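You operate a simulated robot arm through the tools that you are given. There is no shell and no other tool. Be economical: measure what you need, move in short steps, check, and stop when the job is done.

You are at the controls of a simulated robot arm. One attempt, no reset.

## Task
Swap the black tip on the rod in the holder for the yellow one.
Fine: black tip into the middle of the grey case, new tip screwed tight, lid closed. Set down upright: tip.

The check looks at the end state, three seconds after you hand in, the way a careful person would. Anything else that was tipped, shoved, dropped, spilled or broken makes it a failure. A push-on lid holds only when it is set on centred and level and pressed home; a screw cap is set on level and turned clockwise until tight.

## Robot
A 6-joint arm with a two-finger parallel gripper, fixed in place. Base frame: the origin is at the foot of the arm, x ahead of it, y to its left, z up. Lengths are in mm, angles in degrees, forces in N, time in s.
With the tool pointing down near the work surface it reaches from about 160 to 780 mm from the base axis. Its first joint turns from -166.0 to 166.0 degrees. Payload 3.91 kg.
Tool frame: the origin (TCP) lies between the finger pads and is the grasp point; the fingertips stand 30 mm ahead of it; z points along the fingers, y is the line along which they close. Largest opening 110 mm; finger width 20, thickness 10; the body of the gripper, 48 by 112 mm, starts 55 mm behind the TCP.
Orientation is that of the tool frame in the base frame, as a unit quaternion [w, x, y, z]. With the fingers straight down and closing along the base's y, the tool's x points along the base's -x, its y along +y and its z along -z.

## Interface
- The arm moves only by the tool arm_command. Its argument "motion" is a list of rows, each a list of 6 numbers: the shift along the tool's x, y, z in cm, then the turn, a rotation vector about the tool's x, y, z in degrees. In form: [[tx, ty, tz, wx, wy, wz], ...]. A call has 1 to 20 rows; each row shifts and turns the commanded pose from where the row before left it, along the tool's axes as they then stand. "jaw" is the finger opening in cm, from 0 to 11, set as the call begins (left out, the last holds). A row lasts 0.2 s, in which the tool goes at most 50 mm and 8.6 degrees; a call with a longer step from one row to the next is refused whole, and so is a gripper value outside its range. A pose out of reach is approached as far as the arm can. The call stops where the force on the tool passes 80 N (or 10 N more than at its start, if that is more) or the arm is blocked; 0.2 s more then pass. The fingers move at their own pace (about 108 mm/s each) and stop on an object; they squeeze with about 41 N. The grip force told is the motor's: it shows also when the fingers shut on nothing. Time passes only in rows, and 0.2 s behind the last, so rows that do not move let the fingers close. The reply holds the time, the measured pose of the TCP, the force on the tool along the base axes, the opening and the grip force, in the units named above and with some noise, with the torque about the TCP (base axes, N m) and any sound that the robot's microphone picked up.
- Cameras (640 x 400 px; columns grow to the right, rows downward): "scene" is fixed at [51.2, 501.8, 1443.5]; the picture's right is [-0.88, -0.48, 0.00], its down [-0.39, 0.73, -0.56] and it looks along [0.27, -0.49, -0.83] (base axes); focal length 214 px, centre (320, 200). "wrist" rides on the gripper at [77, 7, -114] in the tool frame; the picture's right is [-0.09, 1.00, 0.00], its down [-0.80, -0.07, -0.59] and it looks along [-0.59, -0.05, 0.80] (tool axes); focal length 270 px, centre (320, 200). There is no depth. A picture from a camera that has moved, and an enlarged one, comes with that camera's place and axes in the base frame and with its lens.
- capture(camera): a new picture of that camera. The clock stands still meanwhile.
- move_column(by): slides the trunk up (or, below 0, down) by that many mm; the arm rides with it, the base frame stays. It gives what a move gives, with no picture.
- zoom(camera, box): a new picture of the part [left, top, right, bottom] of that camera's present view, enlarged. The clock stands still meanwhile.
- job_done(): hands the job in; it is judged then, once.

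Go step by step. Nothing tells you positions but the pictures and the camera data: compare them with the known pose of the tool, close in by small moves and look again before you grip or let go. The budget is 120 turns and 68 pictures, counting those below and the enlarged ones. Unless the task says otherwise, let go and move clear before handing in, and close with one line.

The tools are called after "Call:" by a JSON object that holds its "method" and its "body". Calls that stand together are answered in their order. arm_command: Moves the arm, as the interface text tells. Its arguments: {"type":"object","properties":{"motion":{"type":"array","items":{"type":"array","items":{"type":"number"}}},"jaw":{"type":"number"}},"required":["motion"]} The other tools are called the same way: move_column (by) slides the trunk up or down; capture (camera) takes a picture; zoom (camera, box) takes an enlarged picture of a part of a camera's view; job_done () hands the job in.

At the start:

```text
clock: 0.0
eef_pos: [84.3, 403.5, 1258.8]
orientation: [0.0, 0.0, 1.0, 0.001]
wrist_force: [0.5, 0.4, -0.3]
ft_torque: [-0.03, -0.01, 0.04]
finger_gap: 110.2
gripper_force: 0.1
trunk travel left (down, up): [-475.0, 65.0]
```

scene: 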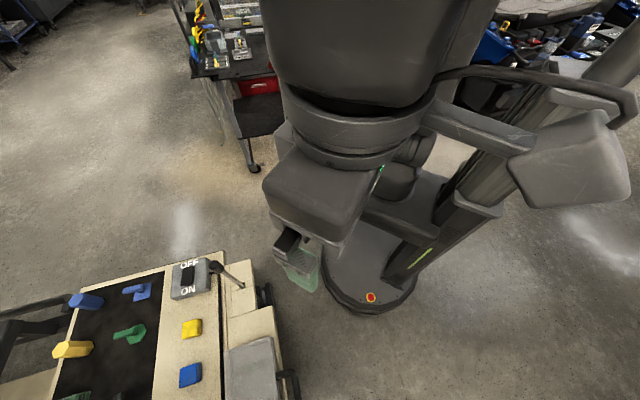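
wrist: 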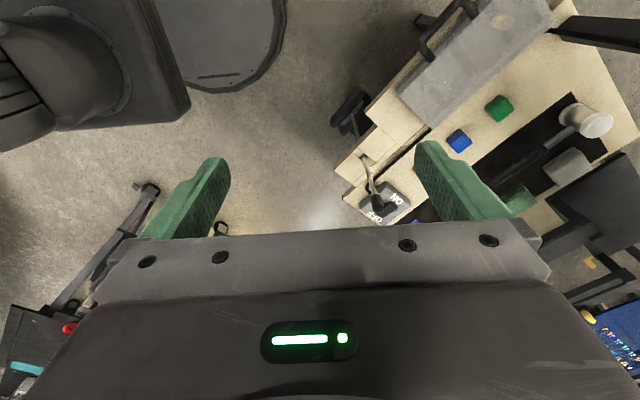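

I see a bench at the lower left of the scene view, with a switch box, coloured tips and a grey case. I'll zoom in on it before moving.

Call:
{"method": "zoom", "body": {"camera": "scene", "box": [0, 240, 320, 400]}}

Call:
{"method": "zoom", "body": {"camera": "wrist", "box": [320, 0, 640, 240]}}

```text
2.00 times, centred on (160, 320) of scene
camera zoom: at [51.2, 501.8, 1443.5], right [-0.88, -0.48, 0.0], down [-0.39, 0.73, -0.56], along [0.27, -0.49, -0.83], focal length 429 px, centre (640, -40)
```

zoom: 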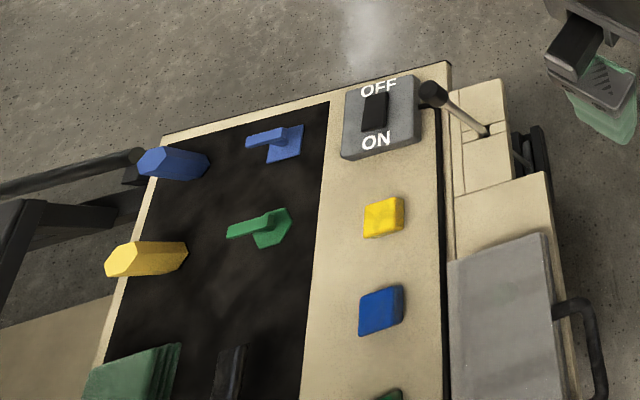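

```text
1.67 times, centred on (480, 120) of wrist
camera zoom: at [5.8, 410.1, 1372.1], right [0.09, 1.0, 0.0], down [0.8, -0.07, 0.59], along [0.59, -0.05, -0.8], focal length 450 px, centre (53, 333)
```

zoom: 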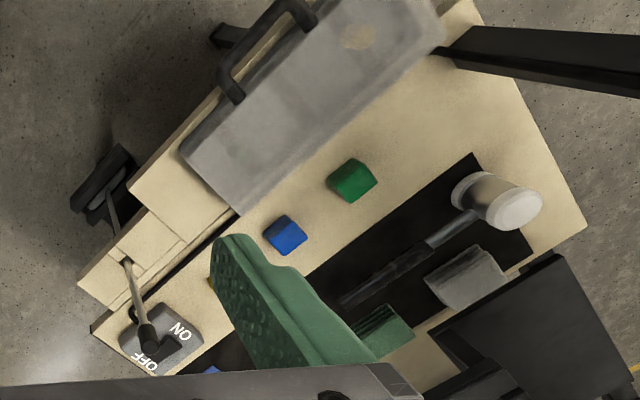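

A bench stands at about z≈620, to the robot's left and ahead (x≈200–570, y≈560+). I'll turn the tool so that the wrist camera faces it.

Call:
{"method": "arm_command", "body": {"motion": [[0, 0, 0, 0, 0, -8.2], [0, 0, 0, 0, 0, -8.2], [0, 0, 0, 0, 0, -8.2], [0, 0, 0, 0, 0, -8.2], [0, 0, 0, 0, 0, -8.2], [0, 0, 0, 0, 0, -8.2], [0, 0, 0, 0, 0, -8.2], [0, 0, 0, 0, 0, -8.2]]}}

Call:
{"method": "capture", "body": {"camera": "wrist"}}

```text
clock: 1.8
eef_pos: [83.4, 402.7, 1259.9]
orientation: [0.0, -0.543, 0.84, 0.0]
wrist_force: [0.4, -0.2, -1.0]
ft_torque: [0.01, -0.01, -0.02]
finger_gap: 110.0
gripper_force: 0.1
trunk travel left (down, up): [-475.0, 65.0]
```

```text
63 pictures are left
camera wrist: at [44.3, 335.7, 1372.2], right [-0.87, 0.49, 0.0], down [0.39, 0.7, 0.59], along [0.29, 0.52, -0.8], focal length 270 px, centre (320, 200)
```

wrist: 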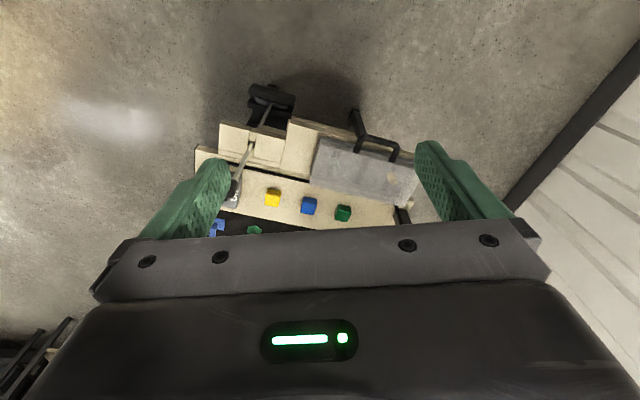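

The bench is only partly in view and I can't yet see a rod or holder. I'll tilt the wrist to see further out, and check the scene again.

Call:
{"method": "arm_command", "body": {"motion": [[0, 0, 0, 0, -8.2, 0], [0, 0, 0, 0, -8.2, 0], [0, 0, 0, 0, -8.2, 0], [0, 0, 0, 0, -8.2, 0]]}}

Call:
{"method": "capture", "body": {"camera": "wrist"}}

Call:
{"method": "capture", "body": {"camera": "scene"}}

```text
clock: 2.8
eef_pos: [82.7, 402.1, 1257.3]
orientation: [0.237, -0.519, 0.806, 0.154]
wrist_force: [0.0, 0.2, 1.3]
ft_torque: [-0.01, -0.01, 0.01]
finger_gap: 109.9
gripper_force: 0.1
trunk travel left (down, up): [-475.0, 65.0]
```

```text
62 pictures are left
camera wrist: at [23.5, 289.3, 1311.4], right [-0.88, 0.48, 0.05], down [0.21, 0.29, 0.93], along [0.43, 0.83, -0.35], focal length 270 px, centre (320, 200)
```

wrist: 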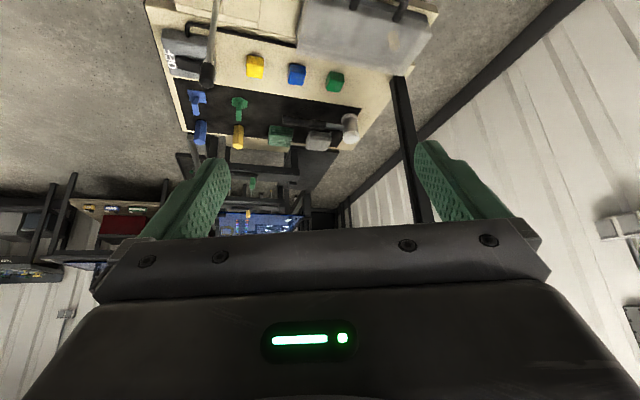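

```text
61 pictures are left
```

scene: 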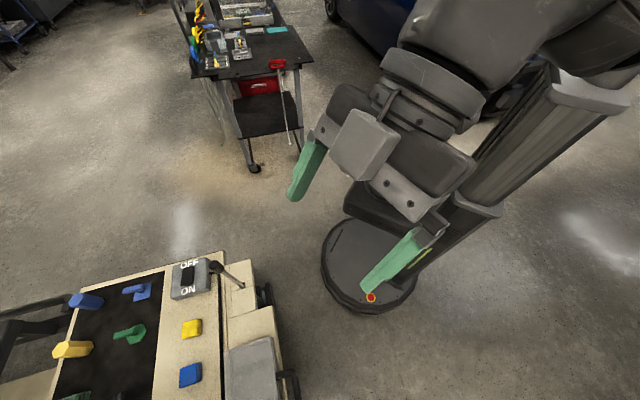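

Only the toy bench is visible on this side, and the cart is out of reach. I'll untilt and swing the wrist camera round to the −y side, which the arm hides from the scene camera.

Call:
{"method": "arm_command", "body": {"motion": [[0, 0, 0, 0, 8.2, 0], [0, 0, 0, 0, 8.2, 0], [0, 0, 0, 0, 8.2, 0], [0, 0, 0, 0, 8.2, 0], [0, 0, 0, 0, 0, 8.2], [0, 0, 0, 0, 0, 8.2], [0, 0, 0, 0, 0, 8.2], [0, 0, 0, 0, 0, 8.2], [0, 0, 0, 0, 0, 8.2], [0, 0, 0, 0, 0, 8.2], [0, 0, 0, 0, 0, 8.2], [0, 0, 0, 0, 0, 8.2], [0, 0, 0, 0, 0, 8.2], [0, 0, 0, 0, 0, 8.2], [0, 0, 0, 0, 0, 8.2], [0, 0, 0, 0, 0, 8.2]]}}

Call:
{"method": "capture", "body": {"camera": "wrist"}}

```text
clock: 6.2
eef_pos: [85.1, 404.2, 1257.8]
orientation: [0.0, 0.283, 0.959, -0.001]
wrist_force: [0.6, 0.0, 0.1]
ft_torque: [-0.02, -0.02, 0.0]
finger_gap: 110.2
gripper_force: 0.0
trunk travel left (down, up): [-475.0, 65.0]
```

```text
60 pictures are left
camera wrist: at [22.4, 451.4, 1371.2], right [0.62, 0.79, 0.0], down [0.63, -0.49, 0.59], along [0.47, -0.37, -0.8], focal length 270 px, centre (320, 200)
```

wrist: 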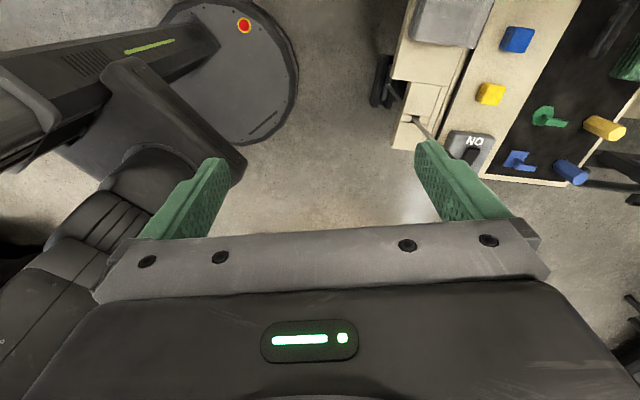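

Still no worksite here. I'll swing the arm forward over +x and look towards −y.

Call:
{"method": "arm_command", "body": {"motion": [[-4.57, -0.62, 0, 0, 0, 0], [-4.57, -0.62, 0, 0, 0, 0], [-4.57, -0.62, 0, 0, 0, 0], [-4.57, -0.62, 0, 0, 0, 0], [-4.57, -0.62, 0, 0, 0, 0], [-4.57, -0.62, 0, 0, 0, 0], [-4.57, -0.62, 0, 0, 0, 0], [-4.57, -0.62, 0, 0, 0, 0], [-4.57, -0.62, 0, 0, 0, 0], [-4.57, -0.62, 0, 0, 0, 0], [0, 0, 0, 0, 0, 8.2], [0, 0, 0, 0, 0, 8.2], [0, 0, 0, 0, 0, 8.2], [0, 0, 0, 0, 0, 8.2], [0, 0, 0, 0, 0, 8.2], [0, 0, 0, 0, 0, 8.2], [0, 0, 0, 0, 0, 8.2], [0, 0, 0, 0, 0, 8.2]]}}

Call:
{"method": "capture", "body": {"camera": "wrist"}}

Call:
{"method": "capture", "body": {"camera": "scene"}}

```text
clock: 10.0
eef_pos: [436.2, 102.1, 1256.8]
orientation: [0.0, 0.758, 0.653, 0.0]
wrist_force: [0.8, -0.3, -0.3]
ft_torque: [-0.02, 0.0, -0.02]
finger_gap: 110.0
gripper_force: 0.0
trunk travel left (down, up): [-475.0, 65.0]
```

```text
59 pictures are left
camera wrist: at [451.7, 178.0, 1371.9], right [0.97, -0.23, 0.0], down [-0.19, -0.78, 0.59], along [-0.14, -0.58, -0.8], focal length 270 px, centre (320, 200)
```

wrist: 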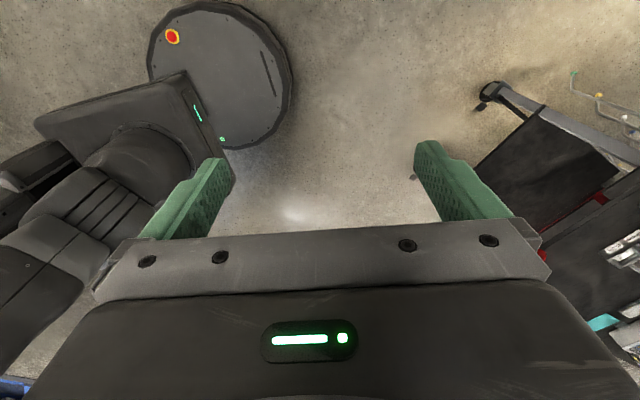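

```text
58 pictures are left
```

scene: 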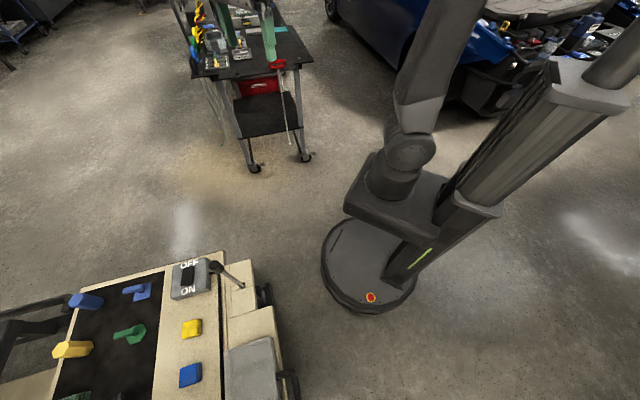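

The only reachable furniture is the bench to the left, so I'll go above it with the wrist camera facing +y for a proper look.

Call:
{"method": "arm_command", "body": {"motion": [[3.2, -2.2, 2.5, 0, 0, -8.2], [0, 0, 0, 0, 0, -8.2], [0, 0, 0, 0, 0, -8.2], [0, 0, 0, 0, 0, -8.2], [0, 0, 0, 0, 0, -8.2], [0, 0, 0, 0, 0, -8.2], [0, 0, 0, 0, 0, -8.2], [0, 0, 0, 0, 0, -8.2], [0, 0, 0, 0, 0, -8.2], [0, 0, 0, 0, 0, -8.2], [0, 0, 0, 0, 0, -8.2], [0, 0, 0, 0, 0, -8.2], [0, 0, 0, 0, 0, -8.2], [0, 0, 0, 0, 0, -8.2], [0, 0, 0, 0, 0, -8.2], [0, 0, 0, 0, 0, -8.2], [0, 0, 0, 0, 0, -8.2], [0, 0, 0, 0, 0, -8.2], [0, 0, 0, 0, 0, -8.2], [0, 0, 0, 0, 0, -8.2]]}}

```text
clock: 14.2
eef_pos: [416.9, 138.4, 1232.0]
orientation: [-0.001, -0.543, 0.84, 0.0]
wrist_force: [0.5, 0.0, -0.3]
ft_torque: [0.03, 0.02, -0.03]
finger_gap: 110.1
gripper_force: 0.1
trunk travel left (down, up): [-475.0, 65.0]
```

Now I'll finish the turn and go over the bench.

Call:
{"method": "arm_command", "body": {"motion": [[0, 0, 0, 0, 0, -8.1], [0, 0, 0, 0, 0, -8.1], [0, 0, 0, 0, 0, -8.1], [-2.9, 1.35, 2.5, 0, 0, 0], [-2.9, 1.35, 2.5, 0, 0, 0], [-2.9, 1.35, 2.5, 0, 0, 0], [-2.9, 1.35, 2.5, 0, 0, 0], [-2.9, 1.35, 2.5, 0, 0, 0]]}}

Call:
{"method": "capture", "body": {"camera": "wrist"}}

```text
clock: 16.0
eef_pos: [349.0, 285.0, 1110.1]
orientation: [-0.001, -0.707, 0.708, 0.0]
wrist_force: [-0.4, -0.2, -0.7]
ft_torque: [0.0, -0.02, 0.0]
finger_gap: 110.1
gripper_force: 0.0
trunk travel left (down, up): [-475.0, 65.0]
```

```text
57 pictures are left
camera wrist: at [342.2, 209.3, 1224.2], right [-1.0, 0.09, 0.0], down [0.07, 0.8, 0.59], along [0.05, 0.59, -0.8], focal length 270 px, centre (320, 200)
```

wrist: 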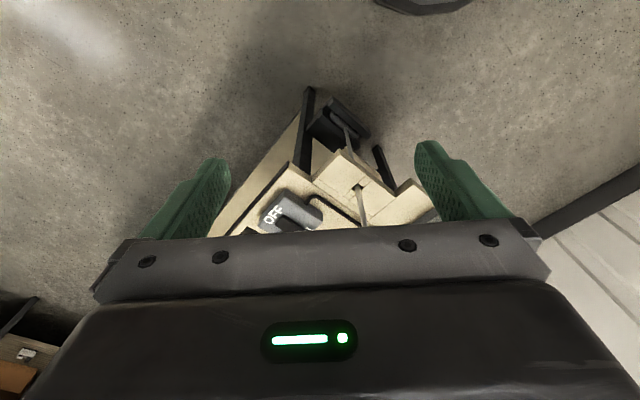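

The switch box triangulates to about (440, 545, 810), so the bench top is near z≈800. I'll move to a pose that views the whole bench.

Call:
{"method": "arm_command", "body": {"motion": [[-1, 4.2, -1, 0, 0, 0], [-1, 4.2, -1, 0, 0, 0], [-1, 4.2, -1, 0, 0, 0], [-1, 4.2, -1, 0, 0, 0], [-1, 4.2, -1, 0, 0, 0], [-1, 4.2, -1, 0, 0, 0], [0, 0, 0, 0, 0, 8.2], [0, 0, 0, 0, 0, 8.2], [0, 0, 0, 0, 0, 8.2], [0, 0, 0, 0, 0, 8.2], [0, 0, 0, 0, 0, 8.2], [0, 0, 0, 0, -8.2, 0], [0, 0, 0, 0, -8.2, 0], [0, 0, 0, 0, -8.2, 0]]}}

Call:
{"method": "capture", "body": {"camera": "wrist"}}

```text
clock: 19.0
eef_pos: [98.2, 343.4, 1167.8]
orientation: [0.195, -0.404, 0.89, 0.088]
wrist_force: [-0.1, 0.5, 1.3]
ft_torque: [0.02, 0.0, 0.01]
finger_gap: 109.9
gripper_force: 0.1
trunk travel left (down, up): [-475.0, 65.0]
```

```text
56 pictures are left
camera wrist: at [14.9, 259.1, 1239.8], right [-0.7, 0.72, 0.04], down [0.37, 0.31, 0.87], along [0.61, 0.62, -0.48], focal length 270 px, centre (320, 200)
```

wrist: 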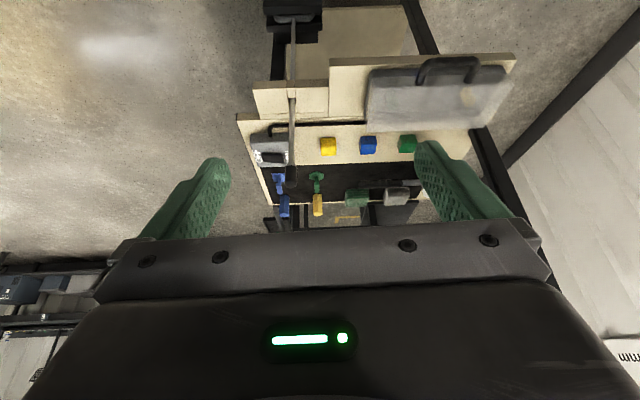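

Call:
{"method": "zoom", "body": {"camera": "wrist", "box": [230, 0, 530, 240]}}

Call:
{"method": "zoom", "body": {"camera": "scene", "box": [160, 0, 340, 120]}}

```text
1.67 times, centred on (380, 120) of wrist
camera zoom: at [14.9, 259.1, 1239.8], right [-0.7, 0.72, 0.04], down [0.37, 0.31, 0.87], along [0.61, 0.62, -0.48], focal length 450 px, centre (220, 333)
```

zoom: 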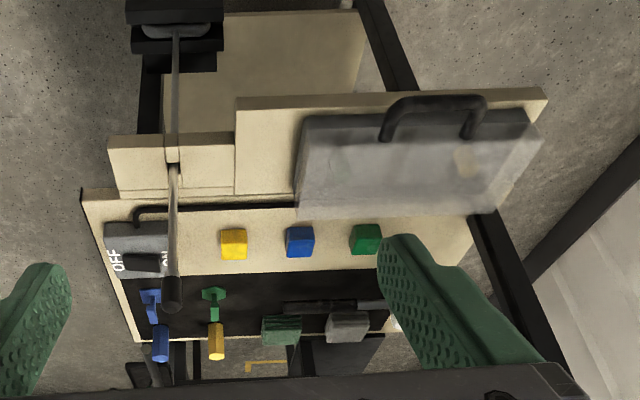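

```text
3.33 times, centred on (250, 60) of scene
camera zoom: at [51.2, 501.8, 1443.5], right [-0.88, -0.48, 0.0], down [-0.39, 0.73, -0.56], along [0.27, -0.49, -0.83], focal length 715 px, centre (553, 667)
```

zoom: 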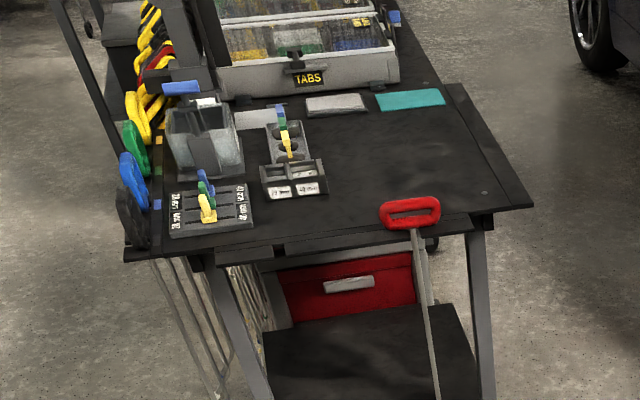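

The bench is mainly a toy and shows no screw tips. I'll recheck the scene with the arm out of the way to see the −y side that was hidden before.

Call:
{"method": "capture", "body": {"camera": "scene"}}

```text
53 pictures are left
```

scene: 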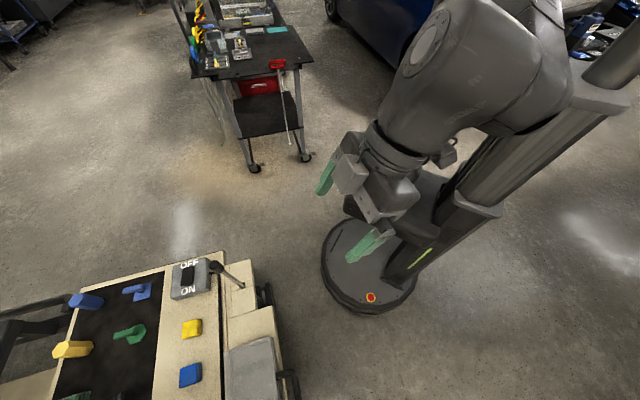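

Triangulation shows something useful: a vertical rod at about (305, 488) rises from z≈800 to a black tip at z≈1000. The coloured blocks may be spare tips and the grey slab the case, so I'll go closer.

Call:
{"method": "arm_command", "body": {"motion": [[0, 0, 0, 0, 8.2, 0], [0, 0, 0, 0, 8.2, 0], [0, 0, 0, 0, 8.2, 0], [-3.85, -0.35, 1.7, 0, 0, 0], [-3.85, -0.35, 1.7, 0, 0, 0], [-3.85, -0.35, 1.7, 0, 0, 0], [-3.85, -0.35, 1.7, 0, 0, 0]]}}

Call:
{"method": "capture", "body": {"camera": "wrist"}}

```text
clock: 20.6
eef_pos: [209.6, 452.6, 1100.8]
orientation: [-0.001, -0.413, 0.911, 0.001]
wrist_force: [-0.2, 0.5, 0.1]
ft_torque: [-0.03, -0.01, -0.03]
finger_gap: 110.0
gripper_force: 0.1
trunk travel left (down, up): [-475.0, 65.0]
```

```text
52 pictures are left
camera wrist: at [153.9, 399.7, 1214.2], right [-0.69, 0.72, 0.0], down [0.58, 0.56, 0.59], along [0.43, 0.41, -0.8], focal length 270 px, centre (320, 200)
```

wrist: 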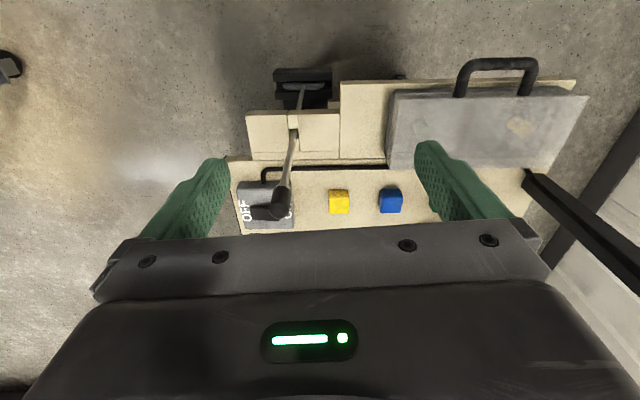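

Call:
{"method": "zoom", "body": {"camera": "wrist", "box": [220, 60, 420, 240]}}

Call:
{"method": "zoom", "body": {"camera": "wrist", "box": [370, 40, 600, 210]}}

Call:
{"method": "zoom", "body": {"camera": "scene", "box": [150, 240, 310, 400]}}

```text
2.22 times, centred on (320, 150) of wrist
camera zoom: at [153.9, 399.7, 1214.2], right [-0.69, 0.72, 0.0], down [0.58, 0.56, 0.59], along [0.43, 0.41, -0.8], focal length 601 px, centre (320, 311)
```

zoom: 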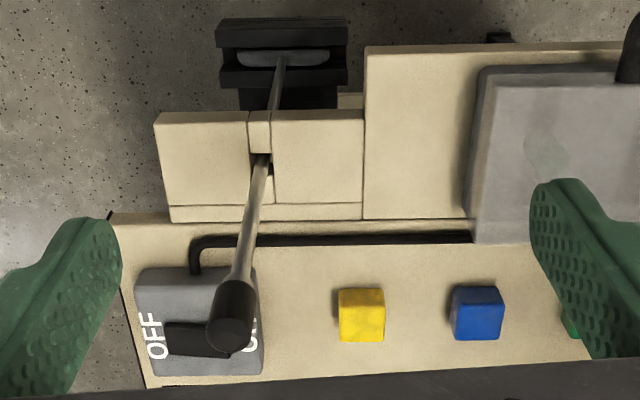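

```text
2.35 times, centred on (485, 125) of wrist
camera zoom: at [153.9, 399.7, 1214.2], right [-0.69, 0.72, 0.0], down [0.58, 0.56, 0.59], along [0.43, 0.41, -0.8], focal length 636 px, centre (-68, 376)
```

zoom: 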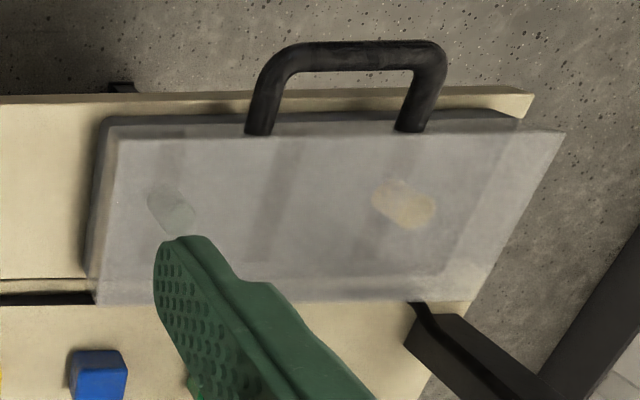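

```text
2.50 times, centred on (230, 320) of scene
camera zoom: at [51.2, 501.8, 1443.5], right [-0.88, -0.48, 0.0], down [-0.39, 0.73, -0.56], along [0.27, -0.49, -0.83], focal length 536 px, centre (545, -100)
```

zoom: 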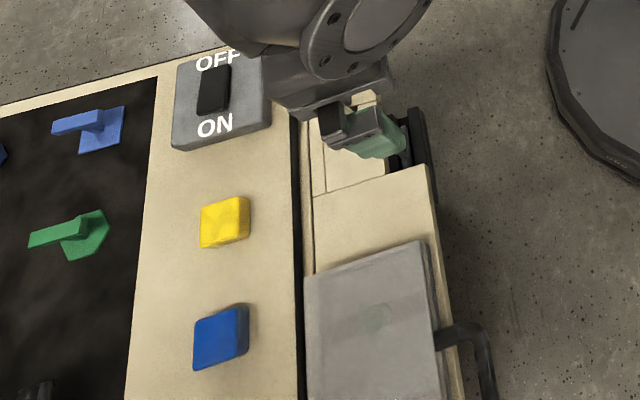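

Now it's clear. The grey case has a translucent lid and a black handle: a pale tip in the left bay, a yellowish tip in the right bay and an empty middle. The rod stands vertical at (306, 488) with a black tip about 21 mm wide, z≈960–1000. I'll move in front of the case to study the lid.

Call:
{"method": "arm_command", "body": {"motion": [[2.3, 3.75, 0.8, 0, 0, 0], [2.3, 3.75, 0.8, 0, 0, 0], [2.3, 3.75, 0.8, 0, 0, 0], [2.3, 3.75, 0.8, 0, 0, 0], [2.3, 3.75, 0.8, 0, 0, 0]]}}

Call:
{"method": "zoom", "body": {"camera": "wrist", "box": [160, 60, 480, 260]}}

```text
clock: 21.8
eef_pos: [-11.9, 489.6, 1061.5]
orientation: [0.0, -0.415, 0.91, 0.001]
wrist_force: [0.5, 0.5, 0.1]
ft_torque: [0.03, 0.03, 0.0]
finger_gap: 110.2
gripper_force: 0.0
trunk travel left (down, up): [-475.0, 65.0]
```

```text
2.00 times, centred on (320, 160) of wrist
camera zoom: at [-67.8, 436.1, 1175.6], right [-0.69, 0.72, 0.0], down [0.58, 0.56, 0.59], along [0.43, 0.41, -0.8], focal length 541 px, centre (320, 280)
```

zoom: 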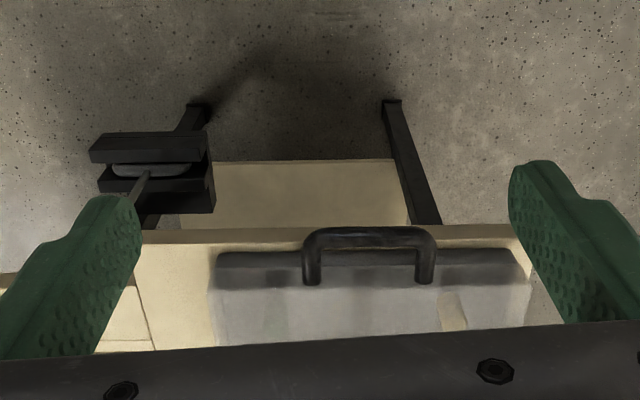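

The handle is horizontal at z≈867, standing out about 37 mm from the lid's front edge, with posts at (104,590) and (48,649). I'll take a low front view to see the seam and work out how the lid opens.

Call:
{"method": "arm_command", "body": {"motion": [[0, 0.93, 3.8, 0, 0, 0], [0, 0.93, 3.8, 0, 0, 0], [0, 0.93, 3.8, 0, 0, 0], [0, 0.93, 3.8, 0, 0, 0], [0, 0, 0, 0, -8.2, 0], [0, 0, 0, 0, -8.2, 0], [0, 0, 0, 0, -8.2, 0], [0, 0, 0, 0, -8.2, 0]]}}

Call:
{"method": "capture", "body": {"camera": "wrist"}}

```text
clock: 23.6
eef_pos: [-34.9, 510.8, 909.6]
orientation: [0.256, -0.397, 0.874, 0.116]
wrist_force: [-0.5, 0.2, -0.2]
ft_torque: [0.02, 0.05, -0.01]
finger_gap: 109.8
gripper_force: 0.0
trunk travel left (down, up): [-475.0, 65.0]
```

```text
47 pictures are left
camera wrist: at [-124.9, 419.9, 963.3], right [-0.7, 0.71, 0.05], down [0.28, 0.22, 0.93], along [0.65, 0.67, -0.36], focal length 270 px, centre (320, 200)
```

wrist: 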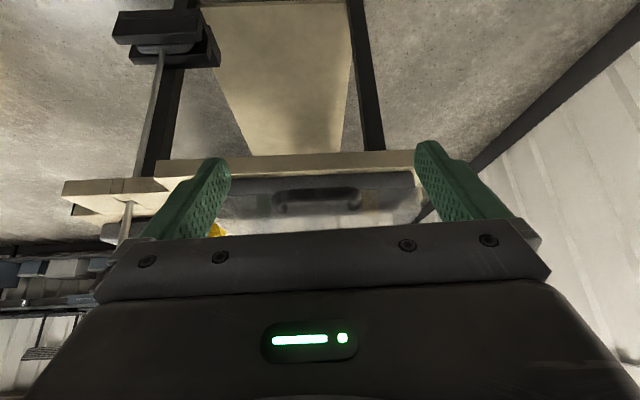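

Call:
{"method": "zoom", "body": {"camera": "wrist", "box": [215, 140, 435, 250]}}

```text
2.91 times, centred on (325, 195) of wrist
camera zoom: at [-124.9, 419.9, 963.3], right [-0.7, 0.71, 0.05], down [0.28, 0.22, 0.93], along [0.65, 0.67, -0.36], focal length 786 px, centre (306, 214)
```

zoom: 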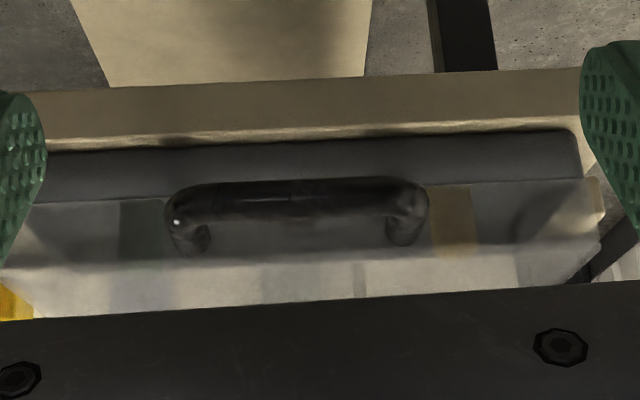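

The dark base sits at the bottom and the deep translucent lid carries the handle on its front wall, so it's probably hinged at the back. I'll point the tool nearly horizontally towards the case, roll it 90°, and cage the handle bar between the fingers so I can lift it along an arc.

Call:
{"method": "arm_command", "body": {"motion": [[0, 0, 0, 2.98, 0, 4.62], [0, 0, 0, 0, -7.4, 0], [0, 0, 0, 0, -7.4, 0], [0, 0, 0, 0, -7.4, 0], [0, 0, 0, 0, -7.4, 0], [0, 0, 0, 0, -7.4, 0], [0, 0, 0, 0, 0, 8.18], [0, 0, 0, 0, 0, 8.18], [0, 0, 0, 0, 0, 8.18], [0, 0, 0, 0, 0, 8.18], [0, 0, 0, 0, 0, 8.18], [0, 0, 0, 0, 0, 8.18], [0, 0, 0, 0, 0, 8.18], [0, 0, 0, 0, 0, 8.18], [0, 0, 0, 0, 0, 8.18], [0, 0, 0, 0, 0, 8.18], [0, 0, 0, 0, 0, 8.18]], "jaw": 4}}

Call:
{"method": "capture", "body": {"camera": "wrist"}}

```text
clock: 27.2
eef_pos: [-177.9, 805.8, 1152.7]
orientation: [0.227, 0.325, 0.754, 0.524]
wrist_force: [0.4, 0.0, -0.2]
ft_torque: [-0.03, 0.01, 0.0]
finger_gap: 39.9
gripper_force: 0.0
out of reach, approached as far as the arm can: row 8, 9, 10, 11, 12, 13, 14, 15, 16, 17
trunk travel left (down, up): [-475.0, 65.0]
```

```text
45 pictures are left
camera wrist: at [-307.4, 789.3, 1197.8], right [0.31, 0.17, 0.93], down [0.13, -0.98, 0.14], along [0.94, 0.07, -0.33], focal length 270 px, centre (320, 200)
```

wrist: 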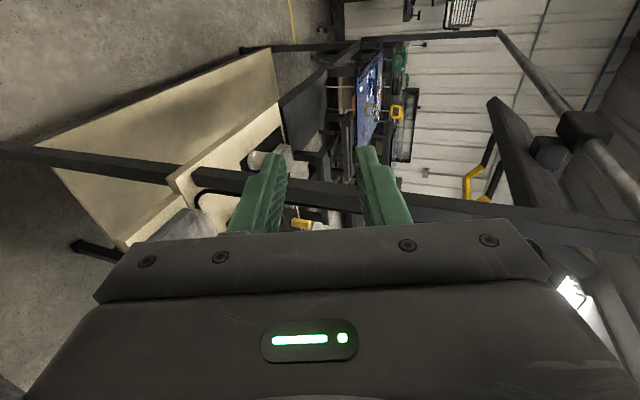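

The roll went out of reach and the arm drifted to an odd pose, though with no contact reported. I'll look at the scene before moving again.

Call:
{"method": "capture", "body": {"camera": "scene"}}

```text
44 pictures are left
```

scene: 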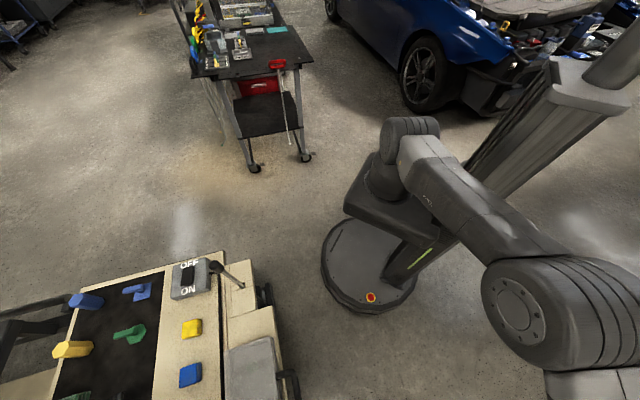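

The scene is undisturbed; that was probably the last joint's limit. I'll undo the roll one step and see how the commanded pose behaves.

Call:
{"method": "arm_command", "body": {"motion": [[0, 0, 0, 0, 0, -8.18]]}}

```text
clock: 27.6
eef_pos: [-176.7, 804.6, 1154.3]
orientation: [0.264, 0.271, 0.775, 0.507]
wrist_force: [-0.1, 0.6, 0.9]
ft_torque: [0.0, 0.02, 0.01]
finger_gap: 40.0
gripper_force: 0.1
trunk travel left (down, up): [-475.0, 65.0]
```

The command now continues from the measured pose. I'll unroll and come back towards the base at this height.

Call:
{"method": "arm_command", "body": {"motion": [[0, 0, 0, 0, 0, -8.2], [0, 0, 0, 0, 0, -8.2], [0, 0, 0, 0, 0, -8.2], [0, 0, 0, 0, 0, -8.2], [0, 0, 0, 0, 0, -8.2], [0, 0, 0, 0, 0, -8.2], [0, 0, 0, 0, 0, -8.2], [0, 0, 0, 0, 0, -8.2], [0, 0, 0, 0, 0, -8.2], [0, 0, 0, 0, 0, -8.2], [0.37, -4.2, -0.96, 0, 0, 0], [0.37, -4.2, -0.96, 0, 0, 0], [0.37, -4.2, -0.96, 0, 0, 0], [0.37, -4.2, -0.96, 0, 0, 0]]}}

```text
clock: 30.6
eef_pos: [-92.5, 654.5, 1151.2]
orientation: [0.533, -0.304, 0.761, 0.211]
wrist_force: [-0.1, -0.7, -0.5]
ft_torque: [0.0, -0.03, 0.01]
finger_gap: 40.0
gripper_force: 0.1
trunk travel left (down, up): [-475.0, 65.0]
```

Call:
{"method": "arm_command", "body": {"motion": [[0, 0, 0, 0, 7.73, 0], [0, 0, 0, 0, 7.73, 0], [0, 0, 0, 0, 7.73, 0], [0, 0, 0, 0, 7.73, 0], [0, 0, 0, 0, 7.73, 0], [0, 0, 0, 0, 7.73, 0], [0, 0, 0, 0, 7.73, 0], [0, 0, 0, 0, 7.73, 0], [0, 0, 0, 0, 7.73, 0], [1.04, -4.2, 0, 0, 0, 0], [1.04, -4.2, 0, 0, 0, 0], [1.04, -4.2, 0, 0, 0, 0], [1.04, -4.2, 0, 0, 0, 0]]}}

```text
clock: 33.4
eef_pos: [-5.7, 506.6, 1152.2]
orientation: [0.002, -0.37, 0.929, -0.001]
wrist_force: [0.5, -1.1, 0.3]
ft_torque: [0.04, 0.0, 0.0]
finger_gap: 40.1
gripper_force: 0.1
trunk travel left (down, up): [-475.0, 65.0]
```

That's back to tool-down. Now I'll roll the other way (−90°) and tilt forward 40° so the jaws close in the vertical plane.

Call:
{"method": "arm_command", "body": {"motion": [[0, 0, 0, 0, 0, -8.18], [0, 0, 0, 0, 0, -8.18], [0, 0, 0, 0, 0, -8.18], [0, 0, 0, 0, 0, -8.18], [0, 0, 0, 0, 0, -8.18], [0, 0, 0, 0, 0, -8.18], [0, 0, 0, 0, 0, -8.18], [0, 0, 0, 0, 0, -8.18], [0, 0, 0, 0, 0, -8.18], [0, 0, 0, 0, 0, -8.18], [0, 0, 0, 0, 0, -8.18], [0, 0, 0, 8, 0, 0], [0, 0, 0, 8, 0, 0], [0, 0, 0, 8, 0, 0], [0, 0, 0, 8, 0, 0], [0, 0, 0, 8, 0, 0]]}}

```text
clock: 36.8
eef_pos: [-7.5, 504.1, 1152.7]
orientation: [-0.316, 0.863, -0.37, 0.137]
wrist_force: [0.2, -0.1, 0.5]
ft_torque: [0.01, 0.02, -0.02]
finger_gap: 40.1
gripper_force: 0.1
trunk travel left (down, up): [-475.0, 65.0]
```

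The orientation is now right: tool z is (0.47, 0.44, −0.76) and the jaws close in the vertical plane. I'll descend to a pre-approach about 100 mm from the bar and check.

Call:
{"method": "arm_command", "body": {"motion": [[-0.57, 2.12, 3.34, 0, 0, 0], [-0.57, 2.12, 3.34, 0, 0, 0], [-0.57, 2.12, 3.34, 0, 0, 0], [-0.57, 2.12, 3.34, 0, 0, 0], [-0.57, 2.12, 3.34, 0, 0, 0]], "jaw": 3}}

Call:
{"method": "capture", "body": {"camera": "wrist"}}

```text
clock: 38.0
eef_pos: [-7.5, 542.0, 953.8]
orientation: [-0.315, 0.863, -0.371, 0.138]
wrist_force: [-0.3, -0.4, -0.6]
ft_torque: [0.01, 0.03, 0.03]
finger_gap: 30.0
gripper_force: 0.0
trunk travel left (down, up): [-475.0, 65.0]
```

```text
43 pictures are left
camera wrist: at [-12.0, 432.2, 1036.3], right [-0.61, -0.46, -0.64], down [-0.79, 0.36, 0.5], along [0.0, 0.81, -0.58], focal length 270 px, centre (320, 200)
```

wrist: 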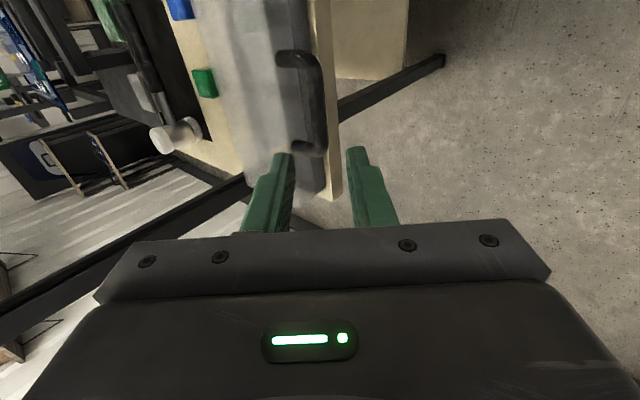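

The jaws line up with the bar. I'll advance 100 mm along the tool axis so the bar sits between the fingers.

Call:
{"method": "arm_command", "body": {"motion": [[0, 0, 2, 0, 0, 0], [0, 0, 2, 0, 0, 0], [0, 0, 2, 0, 0, 0], [0, 0, 2, 0, 0, 0], [0, 0, 2, 0, 0, 0]]}}

Call:
{"method": "zoom", "body": {"camera": "wrist", "box": [200, 60, 440, 250]}}

```text
clock: 39.2
eef_pos: [42.5, 587.1, 879.7]
orientation: [-0.315, 0.863, -0.371, 0.137]
wrist_force: [-0.7, 0.5, -0.3]
ft_torque: [0.0, 0.0, -0.02]
finger_gap: 30.2
gripper_force: 0.0
trunk travel left (down, up): [-475.0, 65.0]
```

```text
2.11 times, centred on (320, 155) of wrist
camera zoom: at [36.0, 476.5, 962.1], right [-0.61, -0.46, -0.64], down [-0.79, 0.36, 0.5], along [0.0, 0.81, -0.58], focal length 569 px, centre (320, 295)
```

zoom: 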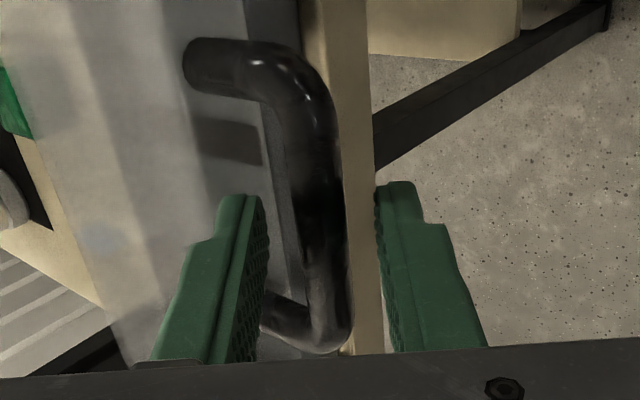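

The bar sits between the fingers. I'll narrow the jaws to cage it and lift along the first 20° of the presumed hinge arc, watching the forces.

Call:
{"method": "arm_command", "body": {"motion": [[0, 0, 0, 0, 0, 0], [0, 0, 0, 0, 0, 0], [0, -1.07, -0.69, 0, 0, 0], [0, -1.07, -0.69, 0, 0, 0], [0, -1.17, -0.5, 0, 0, 0], [0, -1.17, -0.5, 0, 0, 0]], "jaw": 1.8}}

Call:
{"method": "capture", "body": {"camera": "wrist"}}

Call:
{"method": "zoom", "body": {"camera": "scene", "box": [150, 240, 350, 400]}}

```text
clock: 40.6
eef_pos: [54.2, 600.2, 926.1]
orientation: [-0.316, 0.863, -0.37, 0.137]
wrist_force: [-1.2, -1.0, -1.1]
ft_torque: [0.0, 0.0, 0.01]
finger_gap: 18.3
gripper_force: 0.3
trunk travel left (down, up): [-475.0, 65.0]
```

```text
41 pictures are left
camera wrist: at [49.6, 490.1, 1008.5], right [-0.61, -0.46, -0.64], down [-0.79, 0.36, 0.5], along [0.0, 0.81, -0.58], focal length 270 px, centre (320, 200)
```

wrist: 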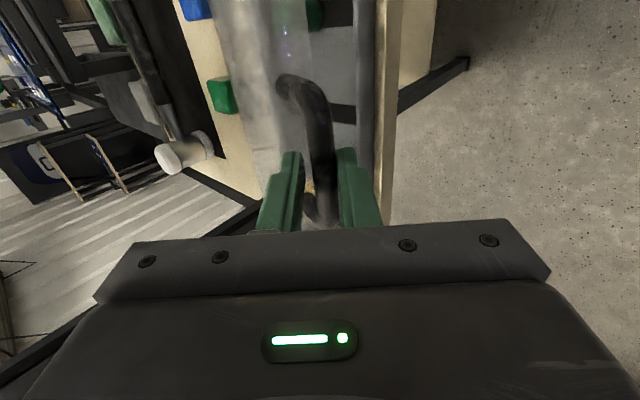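

```text
2.50 times, centred on (250, 320) of scene
camera zoom: at [51.2, 501.8, 1443.5], right [-0.88, -0.48, 0.0], down [-0.39, 0.73, -0.56], along [0.27, -0.49, -0.83], focal length 536 px, centre (495, -100)
```

zoom: 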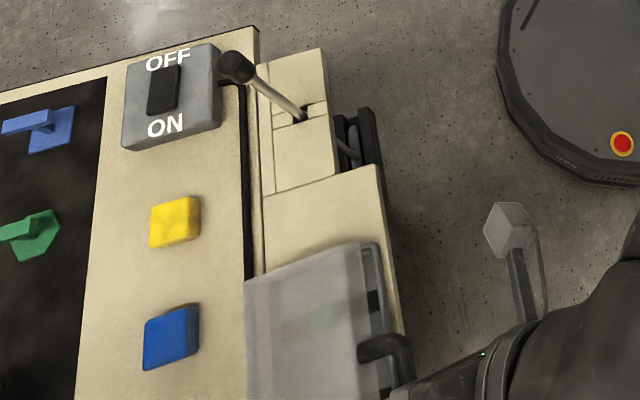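

The lid is hinged at the back and follows my arc with almost no force. I'll go on along the arc to about 60°, turning the tool towards vertical as I go.

Call:
{"method": "arm_command", "body": {"motion": [[0, -1.33, -0.29, 0, 0, 0], [0, -1.33, -0.29, -5, 0, 0], [0, -1.35, -0.18, 0, 0, 0], [0, -1.35, -0.18, -5, 0, 0], [0, -1.36, -0.06, 0, 0, 0], [0, -1.36, -0.06, -5, 0, 0], [0, -1.36, 0.05, 0, 0, 0], [0, -1.36, 0.05, -5, 0, 0]]}}

Call:
{"method": "capture", "body": {"camera": "wrist"}}

```text
clock: 42.4
eef_pos: [116.3, 658.0, 992.9]
orientation: [-0.16, 0.905, -0.388, 0.07]
wrist_force: [-0.1, 0.0, -0.8]
ft_torque: [-0.01, 0.01, 0.01]
finger_gap: 17.7
gripper_force: 0.1
trunk travel left (down, up): [-475.0, 65.0]
```

```text
39 pictures are left
camera wrist: at [134.6, 572.2, 1097.4], right [-0.74, -0.58, -0.34], down [-0.65, 0.49, 0.58], along [-0.17, 0.65, -0.74], focal length 270 px, centre (320, 200)
```

wrist: 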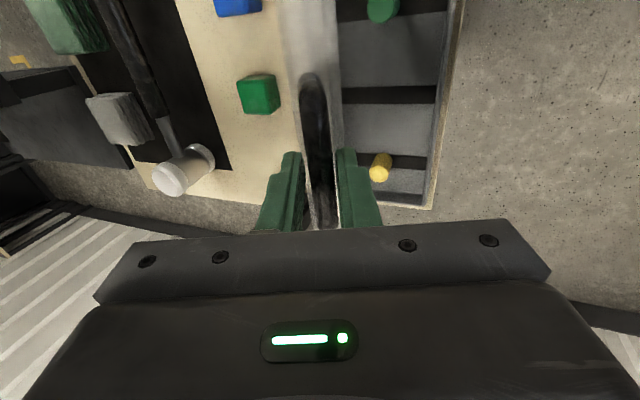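

It's working well: the green tip (left bay) and the yellow tip (right bay) are visible, standing upright, with the middle bay empty. I'll continue the arc to about 100°.

Call:
{"method": "arm_command", "body": {"motion": [[0, -1.35, 0.15, 0, 0, 0], [0, -1.35, 0.15, -5, 0, 0], [0, -1.33, 0.27, 0, 0, 0], [0, -1.33, 0.27, -5, 0, 0], [0, -1.31, 0.38, 0, 0, 0], [0, -1.31, 0.38, -5, 0, 0], [0, -1.27, 0.48, 0, 0, 0], [0, -1.27, 0.48, -5, 0, 0]]}}

Call:
{"method": "capture", "body": {"camera": "wrist"}}

Call:
{"method": "zoom", "body": {"camera": "scene", "box": [150, 240, 350, 400]}}

```text
clock: 44.2
eef_pos: [187.7, 725.6, 994.8]
orientation: [0.0, 0.919, -0.394, 0.003]
wrist_force: [-21.4, -34.9, 4.4]
ft_torque: [-0.67, 0.31, 0.56]
finger_gap: 37.2
gripper_force: 19.6
trunk travel left (down, up): [-475.0, 65.0]
```

```text
38 pictures are left
camera wrist: at [235.2, 667.1, 1109.4], right [-0.78, -0.62, 0.0], down [-0.5, 0.63, 0.59], along [-0.37, 0.46, -0.81], focal length 270 px, centre (320, 200)
```

wrist: 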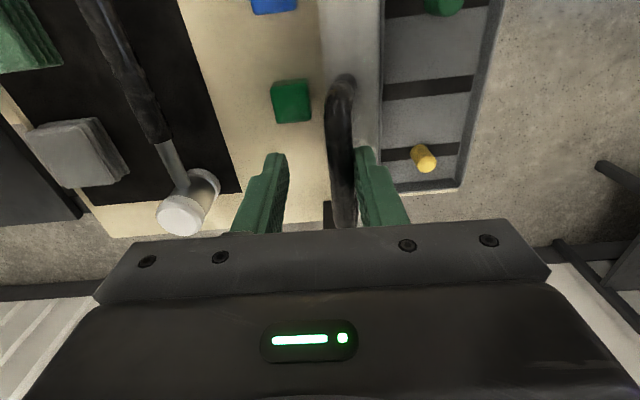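

```text
2.50 times, centred on (250, 320) of scene
camera zoom: at [51.2, 501.8, 1443.5], right [-0.88, -0.48, 0.0], down [-0.39, 0.73, -0.56], along [0.27, -0.49, -0.83], focal length 536 px, centre (495, -100)
```

zoom: 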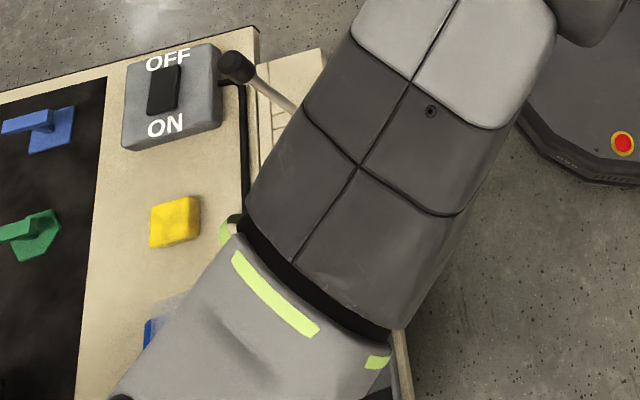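

The lid has reached its stop just past vertical and pushed back at about 40 N. I'll ease off, then open the jaws to see whether it stays.

Call:
{"method": "arm_command", "body": {"motion": [[0, 0.6, 0, 0, 0, 0], [0, 0.6, 0, 0, 0, 0], [0, 0.2, 0, 0, 0, 0]]}}

Call:
{"method": "arm_command", "body": {"motion": [[0, 0, 0, 0, 0, 0], [0, 0, 0, 0, 0, 0], [0, 0, 0, 0, 0, 0]], "jaw": 4.5}}

Call:
{"method": "capture", "body": {"camera": "wrist"}}

```text
clock: 45.0
eef_pos: [183.1, 723.0, 992.5]
orientation: [-0.002, 0.918, -0.396, 0.003]
wrist_force: [-11.2, -8.6, 4.8]
ft_torque: [-0.08, 0.22, 0.11]
finger_gap: 25.4
gripper_force: 7.3
trunk travel left (down, up): [-475.0, 65.0]
```

```text
clock: 45.8
eef_pos: [183.8, 722.0, 991.0]
orientation: [-0.001, 0.919, -0.395, 0.003]
wrist_force: [0.3, 0.5, 0.0]
ft_torque: [-0.02, 0.02, 0.03]
finger_gap: 45.1
gripper_force: 0.0
trunk travel left (down, up): [-475.0, 65.0]
```

```text
36 pictures are left
camera wrist: at [230.5, 661.8, 1105.3], right [-0.78, -0.62, 0.0], down [-0.5, 0.63, 0.59], along [-0.36, 0.47, -0.81], focal length 270 px, centre (320, 200)
```

wrist: 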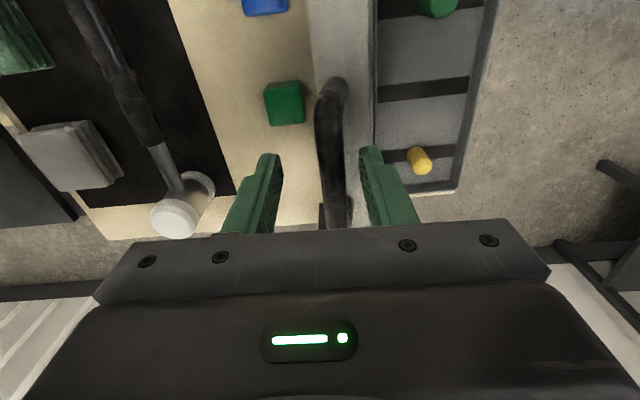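

The lid rests open by itself, clear of both fingers. I'll rise straight up, travel over to the rod, and turn the wrist so there's a full stroke for unscrewing.

Call:
{"method": "arm_command", "body": {"motion": [[0, 0, -4, 0, 0, 0], [0, 0, -4, 0, 0, 0], [0, 0, -4, 0, 0, 0], [4.23, 1.21, 0, 0, 0, 0], [4.23, 1.21, 0, 0, 0, 0], [4.23, 1.21, 0, 0, 0, 0], [4.23, 1.21, 0, 0, 0, 0], [4.23, 1.21, 0, 0, 0, 0], [4.23, 1.21, 0, 0, 0, 0]]}}

Call:
{"method": "arm_command", "body": {"motion": [[0, 0, 0, 0, 0, 8.2], [0, 0, 0, 0, 0, 8.2], [0, 0, 0, 0, 0, 8.2], [0, 0, 0, 0, 0, 8.2], [0, 0, 0, 0, 0, 8.2], [0, 0, 0, 0, 0, 8.2], [0, 0, 0, 0, 0, 8.2], [0, 0, 0, 0, 0, 8.2], [0, 0, 0, 0, 0, 8.2], [0, 0, 0, 0, 0, 8.2], [0, 0, 0, 0, 0, 8.2], [0, 0, 0, 0, 0, 8.2], [0, 0, 0, 0, 0, 8.2], [0, 0, 0, 0, 0, 8.2], [0, 0, 0, 0, 0, 8.2], [0, 0, 0, 0, 0, 8.2], [0, 0, 0, 0, 0, 8.2], [0, 0, 0, 0, 0, 8.2]]}}

Call:
{"method": "capture", "body": {"camera": "wrist"}}

Call:
{"method": "zoom", "body": {"camera": "scene", "box": [150, 220, 350, 400]}}

```text
clock: 47.8
eef_pos: [303.0, 482.8, 1110.3]
orientation: [-0.002, 0.919, -0.395, 0.003]
wrist_force: [-0.6, -0.5, 0.2]
ft_torque: [-0.01, 0.0, -0.03]
finger_gap: 45.0
gripper_force: 0.0
trunk travel left (down, up): [-475.0, 65.0]
```

```text
clock: 51.6
eef_pos: [303.3, 488.6, 1112.9]
orientation: [0.002, 0.125, 0.992, 0.001]
wrist_force: [-0.2, 0.0, 0.5]
ft_torque: [-0.01, -0.02, -0.01]
finger_gap: 45.0
gripper_force: 0.1
trunk travel left (down, up): [-475.0, 65.0]
```

```text
35 pictures are left
camera wrist: at [229.8, 513.8, 1225.3], right [0.33, 0.94, 0.0], down [0.76, -0.27, 0.6], along [0.57, -0.2, -0.8], focal length 270 px, centre (320, 200)
```

wrist: 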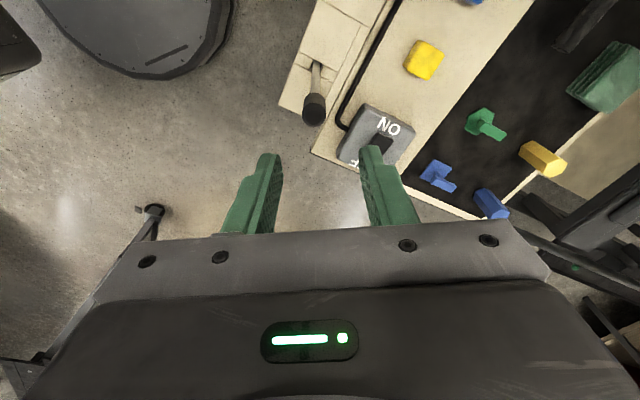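

```text
2.22 times, centred on (250, 310) of scene
camera zoom: at [51.2, 501.8, 1443.5], right [-0.88, -0.48, 0.0], down [-0.39, 0.73, -0.56], along [0.27, -0.49, -0.83], focal length 477 px, centre (476, -44)
```

zoom: 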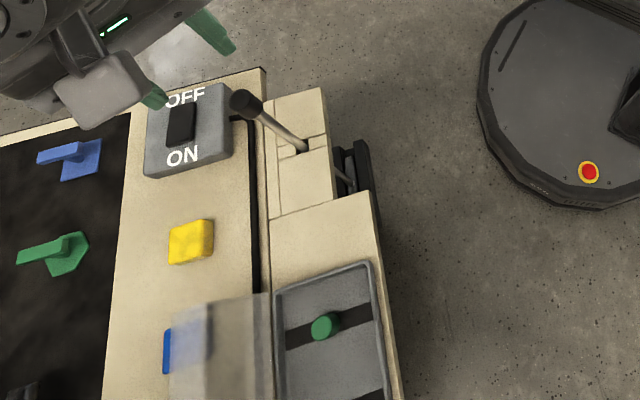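

The lid stands open and the case is visible, with dark strips as seats: the green tip on the first, the middle one free. The black tip's top is at about (299, 486, 1000). I'll lower to just above it and check centring.

Call:
{"method": "arm_command", "body": {"motion": [[0.17, -0.15, 3, 0, 0, 0], [0.17, -0.15, 3, 0, 0, 0]]}}

Call:
{"method": "zoom", "body": {"camera": "wrist", "box": [220, 90, 420, 240]}}

```text
clock: 52.2
eef_pos: [299.5, 487.8, 1052.8]
orientation: [0.003, 0.124, 0.992, 0.001]
wrist_force: [1.1, 1.1, 0.3]
ft_torque: [0.01, 0.0, 0.01]
finger_gap: 45.1
gripper_force: 0.1
trunk travel left (down, up): [-475.0, 65.0]
```

```text
2.67 times, centred on (320, 165) of wrist
camera zoom: at [225.8, 512.6, 1165.7], right [0.33, 0.94, 0.0], down [0.76, -0.26, 0.6], along [0.57, -0.2, -0.8], focal length 721 px, centre (320, 293)
```

zoom: 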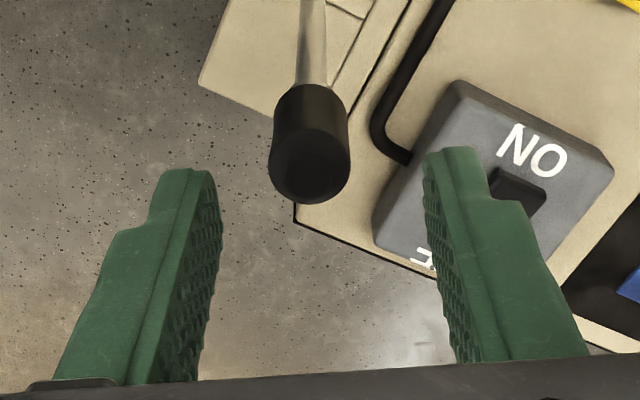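

The tip is about 2–3 mm off the jaw centre. I'll correct that and lower so the fingertips end near the tip's bottom (TCP ≈ 994).

Call:
{"method": "arm_command", "body": {"motion": [[-0.25, -0.25, 2, 0, 0, 0], [0, 0, 2, 0, 0, 0], [0, 0, 1.9, 0, 0, 0]]}}

Call:
{"method": "zoom", "body": {"camera": "wrist", "box": [220, 90, 420, 240]}}

```text
clock: 53.0
eef_pos: [303.1, 479.7, 994.3]
orientation: [0.003, 0.122, 0.992, 0.001]
wrist_force: [0.0, -0.1, 0.4]
ft_torque: [-0.01, 0.0, 0.0]
finger_gap: 45.0
gripper_force: 0.1
trunk travel left (down, up): [-475.0, 65.0]
```

```text
2.67 times, centred on (320, 165) of wrist
camera zoom: at [229.1, 506.0, 1106.8], right [0.33, 0.94, 0.0], down [0.76, -0.26, 0.6], along [0.57, -0.2, -0.8], focal length 721 px, centre (320, 293)
```

zoom: 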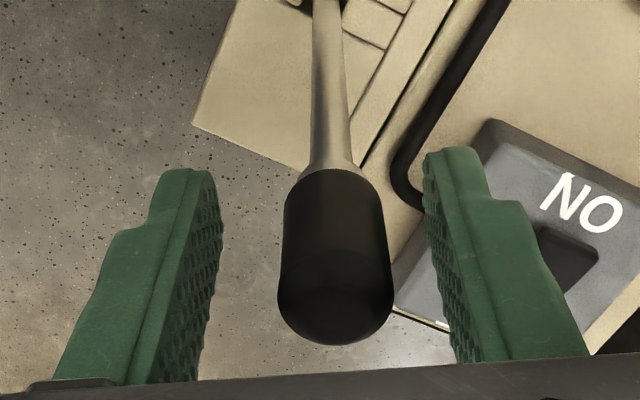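

The tip now sits about 2 mm off the other way, and spans z≈972–1007. I'll fine-adjust, raise 6 mm and grip.

Call:
{"method": "arm_command", "body": {"motion": [[-0.15, 0.22, -0.6, 0, 0, 0], [0, 0, 0, 0, 0, 0]]}}

Call:
{"method": "arm_command", "body": {"motion": [[0, 0, 0, 0, 0, 0], [0, 0, 0, 0, 0, 0], [0, 0, 0, 0, 0, 0]], "jaw": 1.2}}

Call:
{"method": "zoom", "body": {"camera": "wrist", "box": [220, 90, 420, 240]}}

```text
clock: 53.6
eef_pos: [304.7, 483.2, 1000.0]
orientation: [0.002, 0.123, 0.992, 0.001]
wrist_force: [-0.5, 0.1, -0.5]
ft_torque: [-0.03, 0.03, 0.01]
finger_gap: 45.2
gripper_force: 0.0
trunk travel left (down, up): [-475.0, 65.0]
```

```text
clock: 54.4
eef_pos: [305.9, 481.7, 1000.4]
orientation: [0.003, 0.123, 0.992, 0.0]
wrist_force: [-0.6, 0.2, -1.2]
ft_torque: [0.01, -0.01, -0.01]
finger_gap: 24.9
gripper_force: 40.6
trunk travel left (down, up): [-475.0, 65.0]
```

```text
2.67 times, centred on (320, 165) of wrist
camera zoom: at [231.2, 508.8, 1113.1], right [0.33, 0.94, 0.0], down [0.76, -0.26, 0.6], along [0.57, -0.2, -0.8], focal length 721 px, centre (320, 293)
```

zoom: 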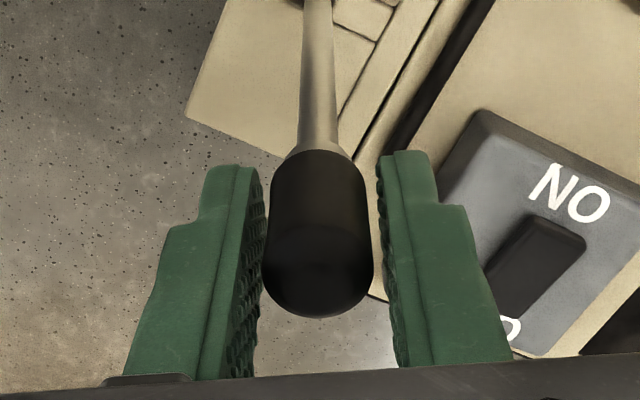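

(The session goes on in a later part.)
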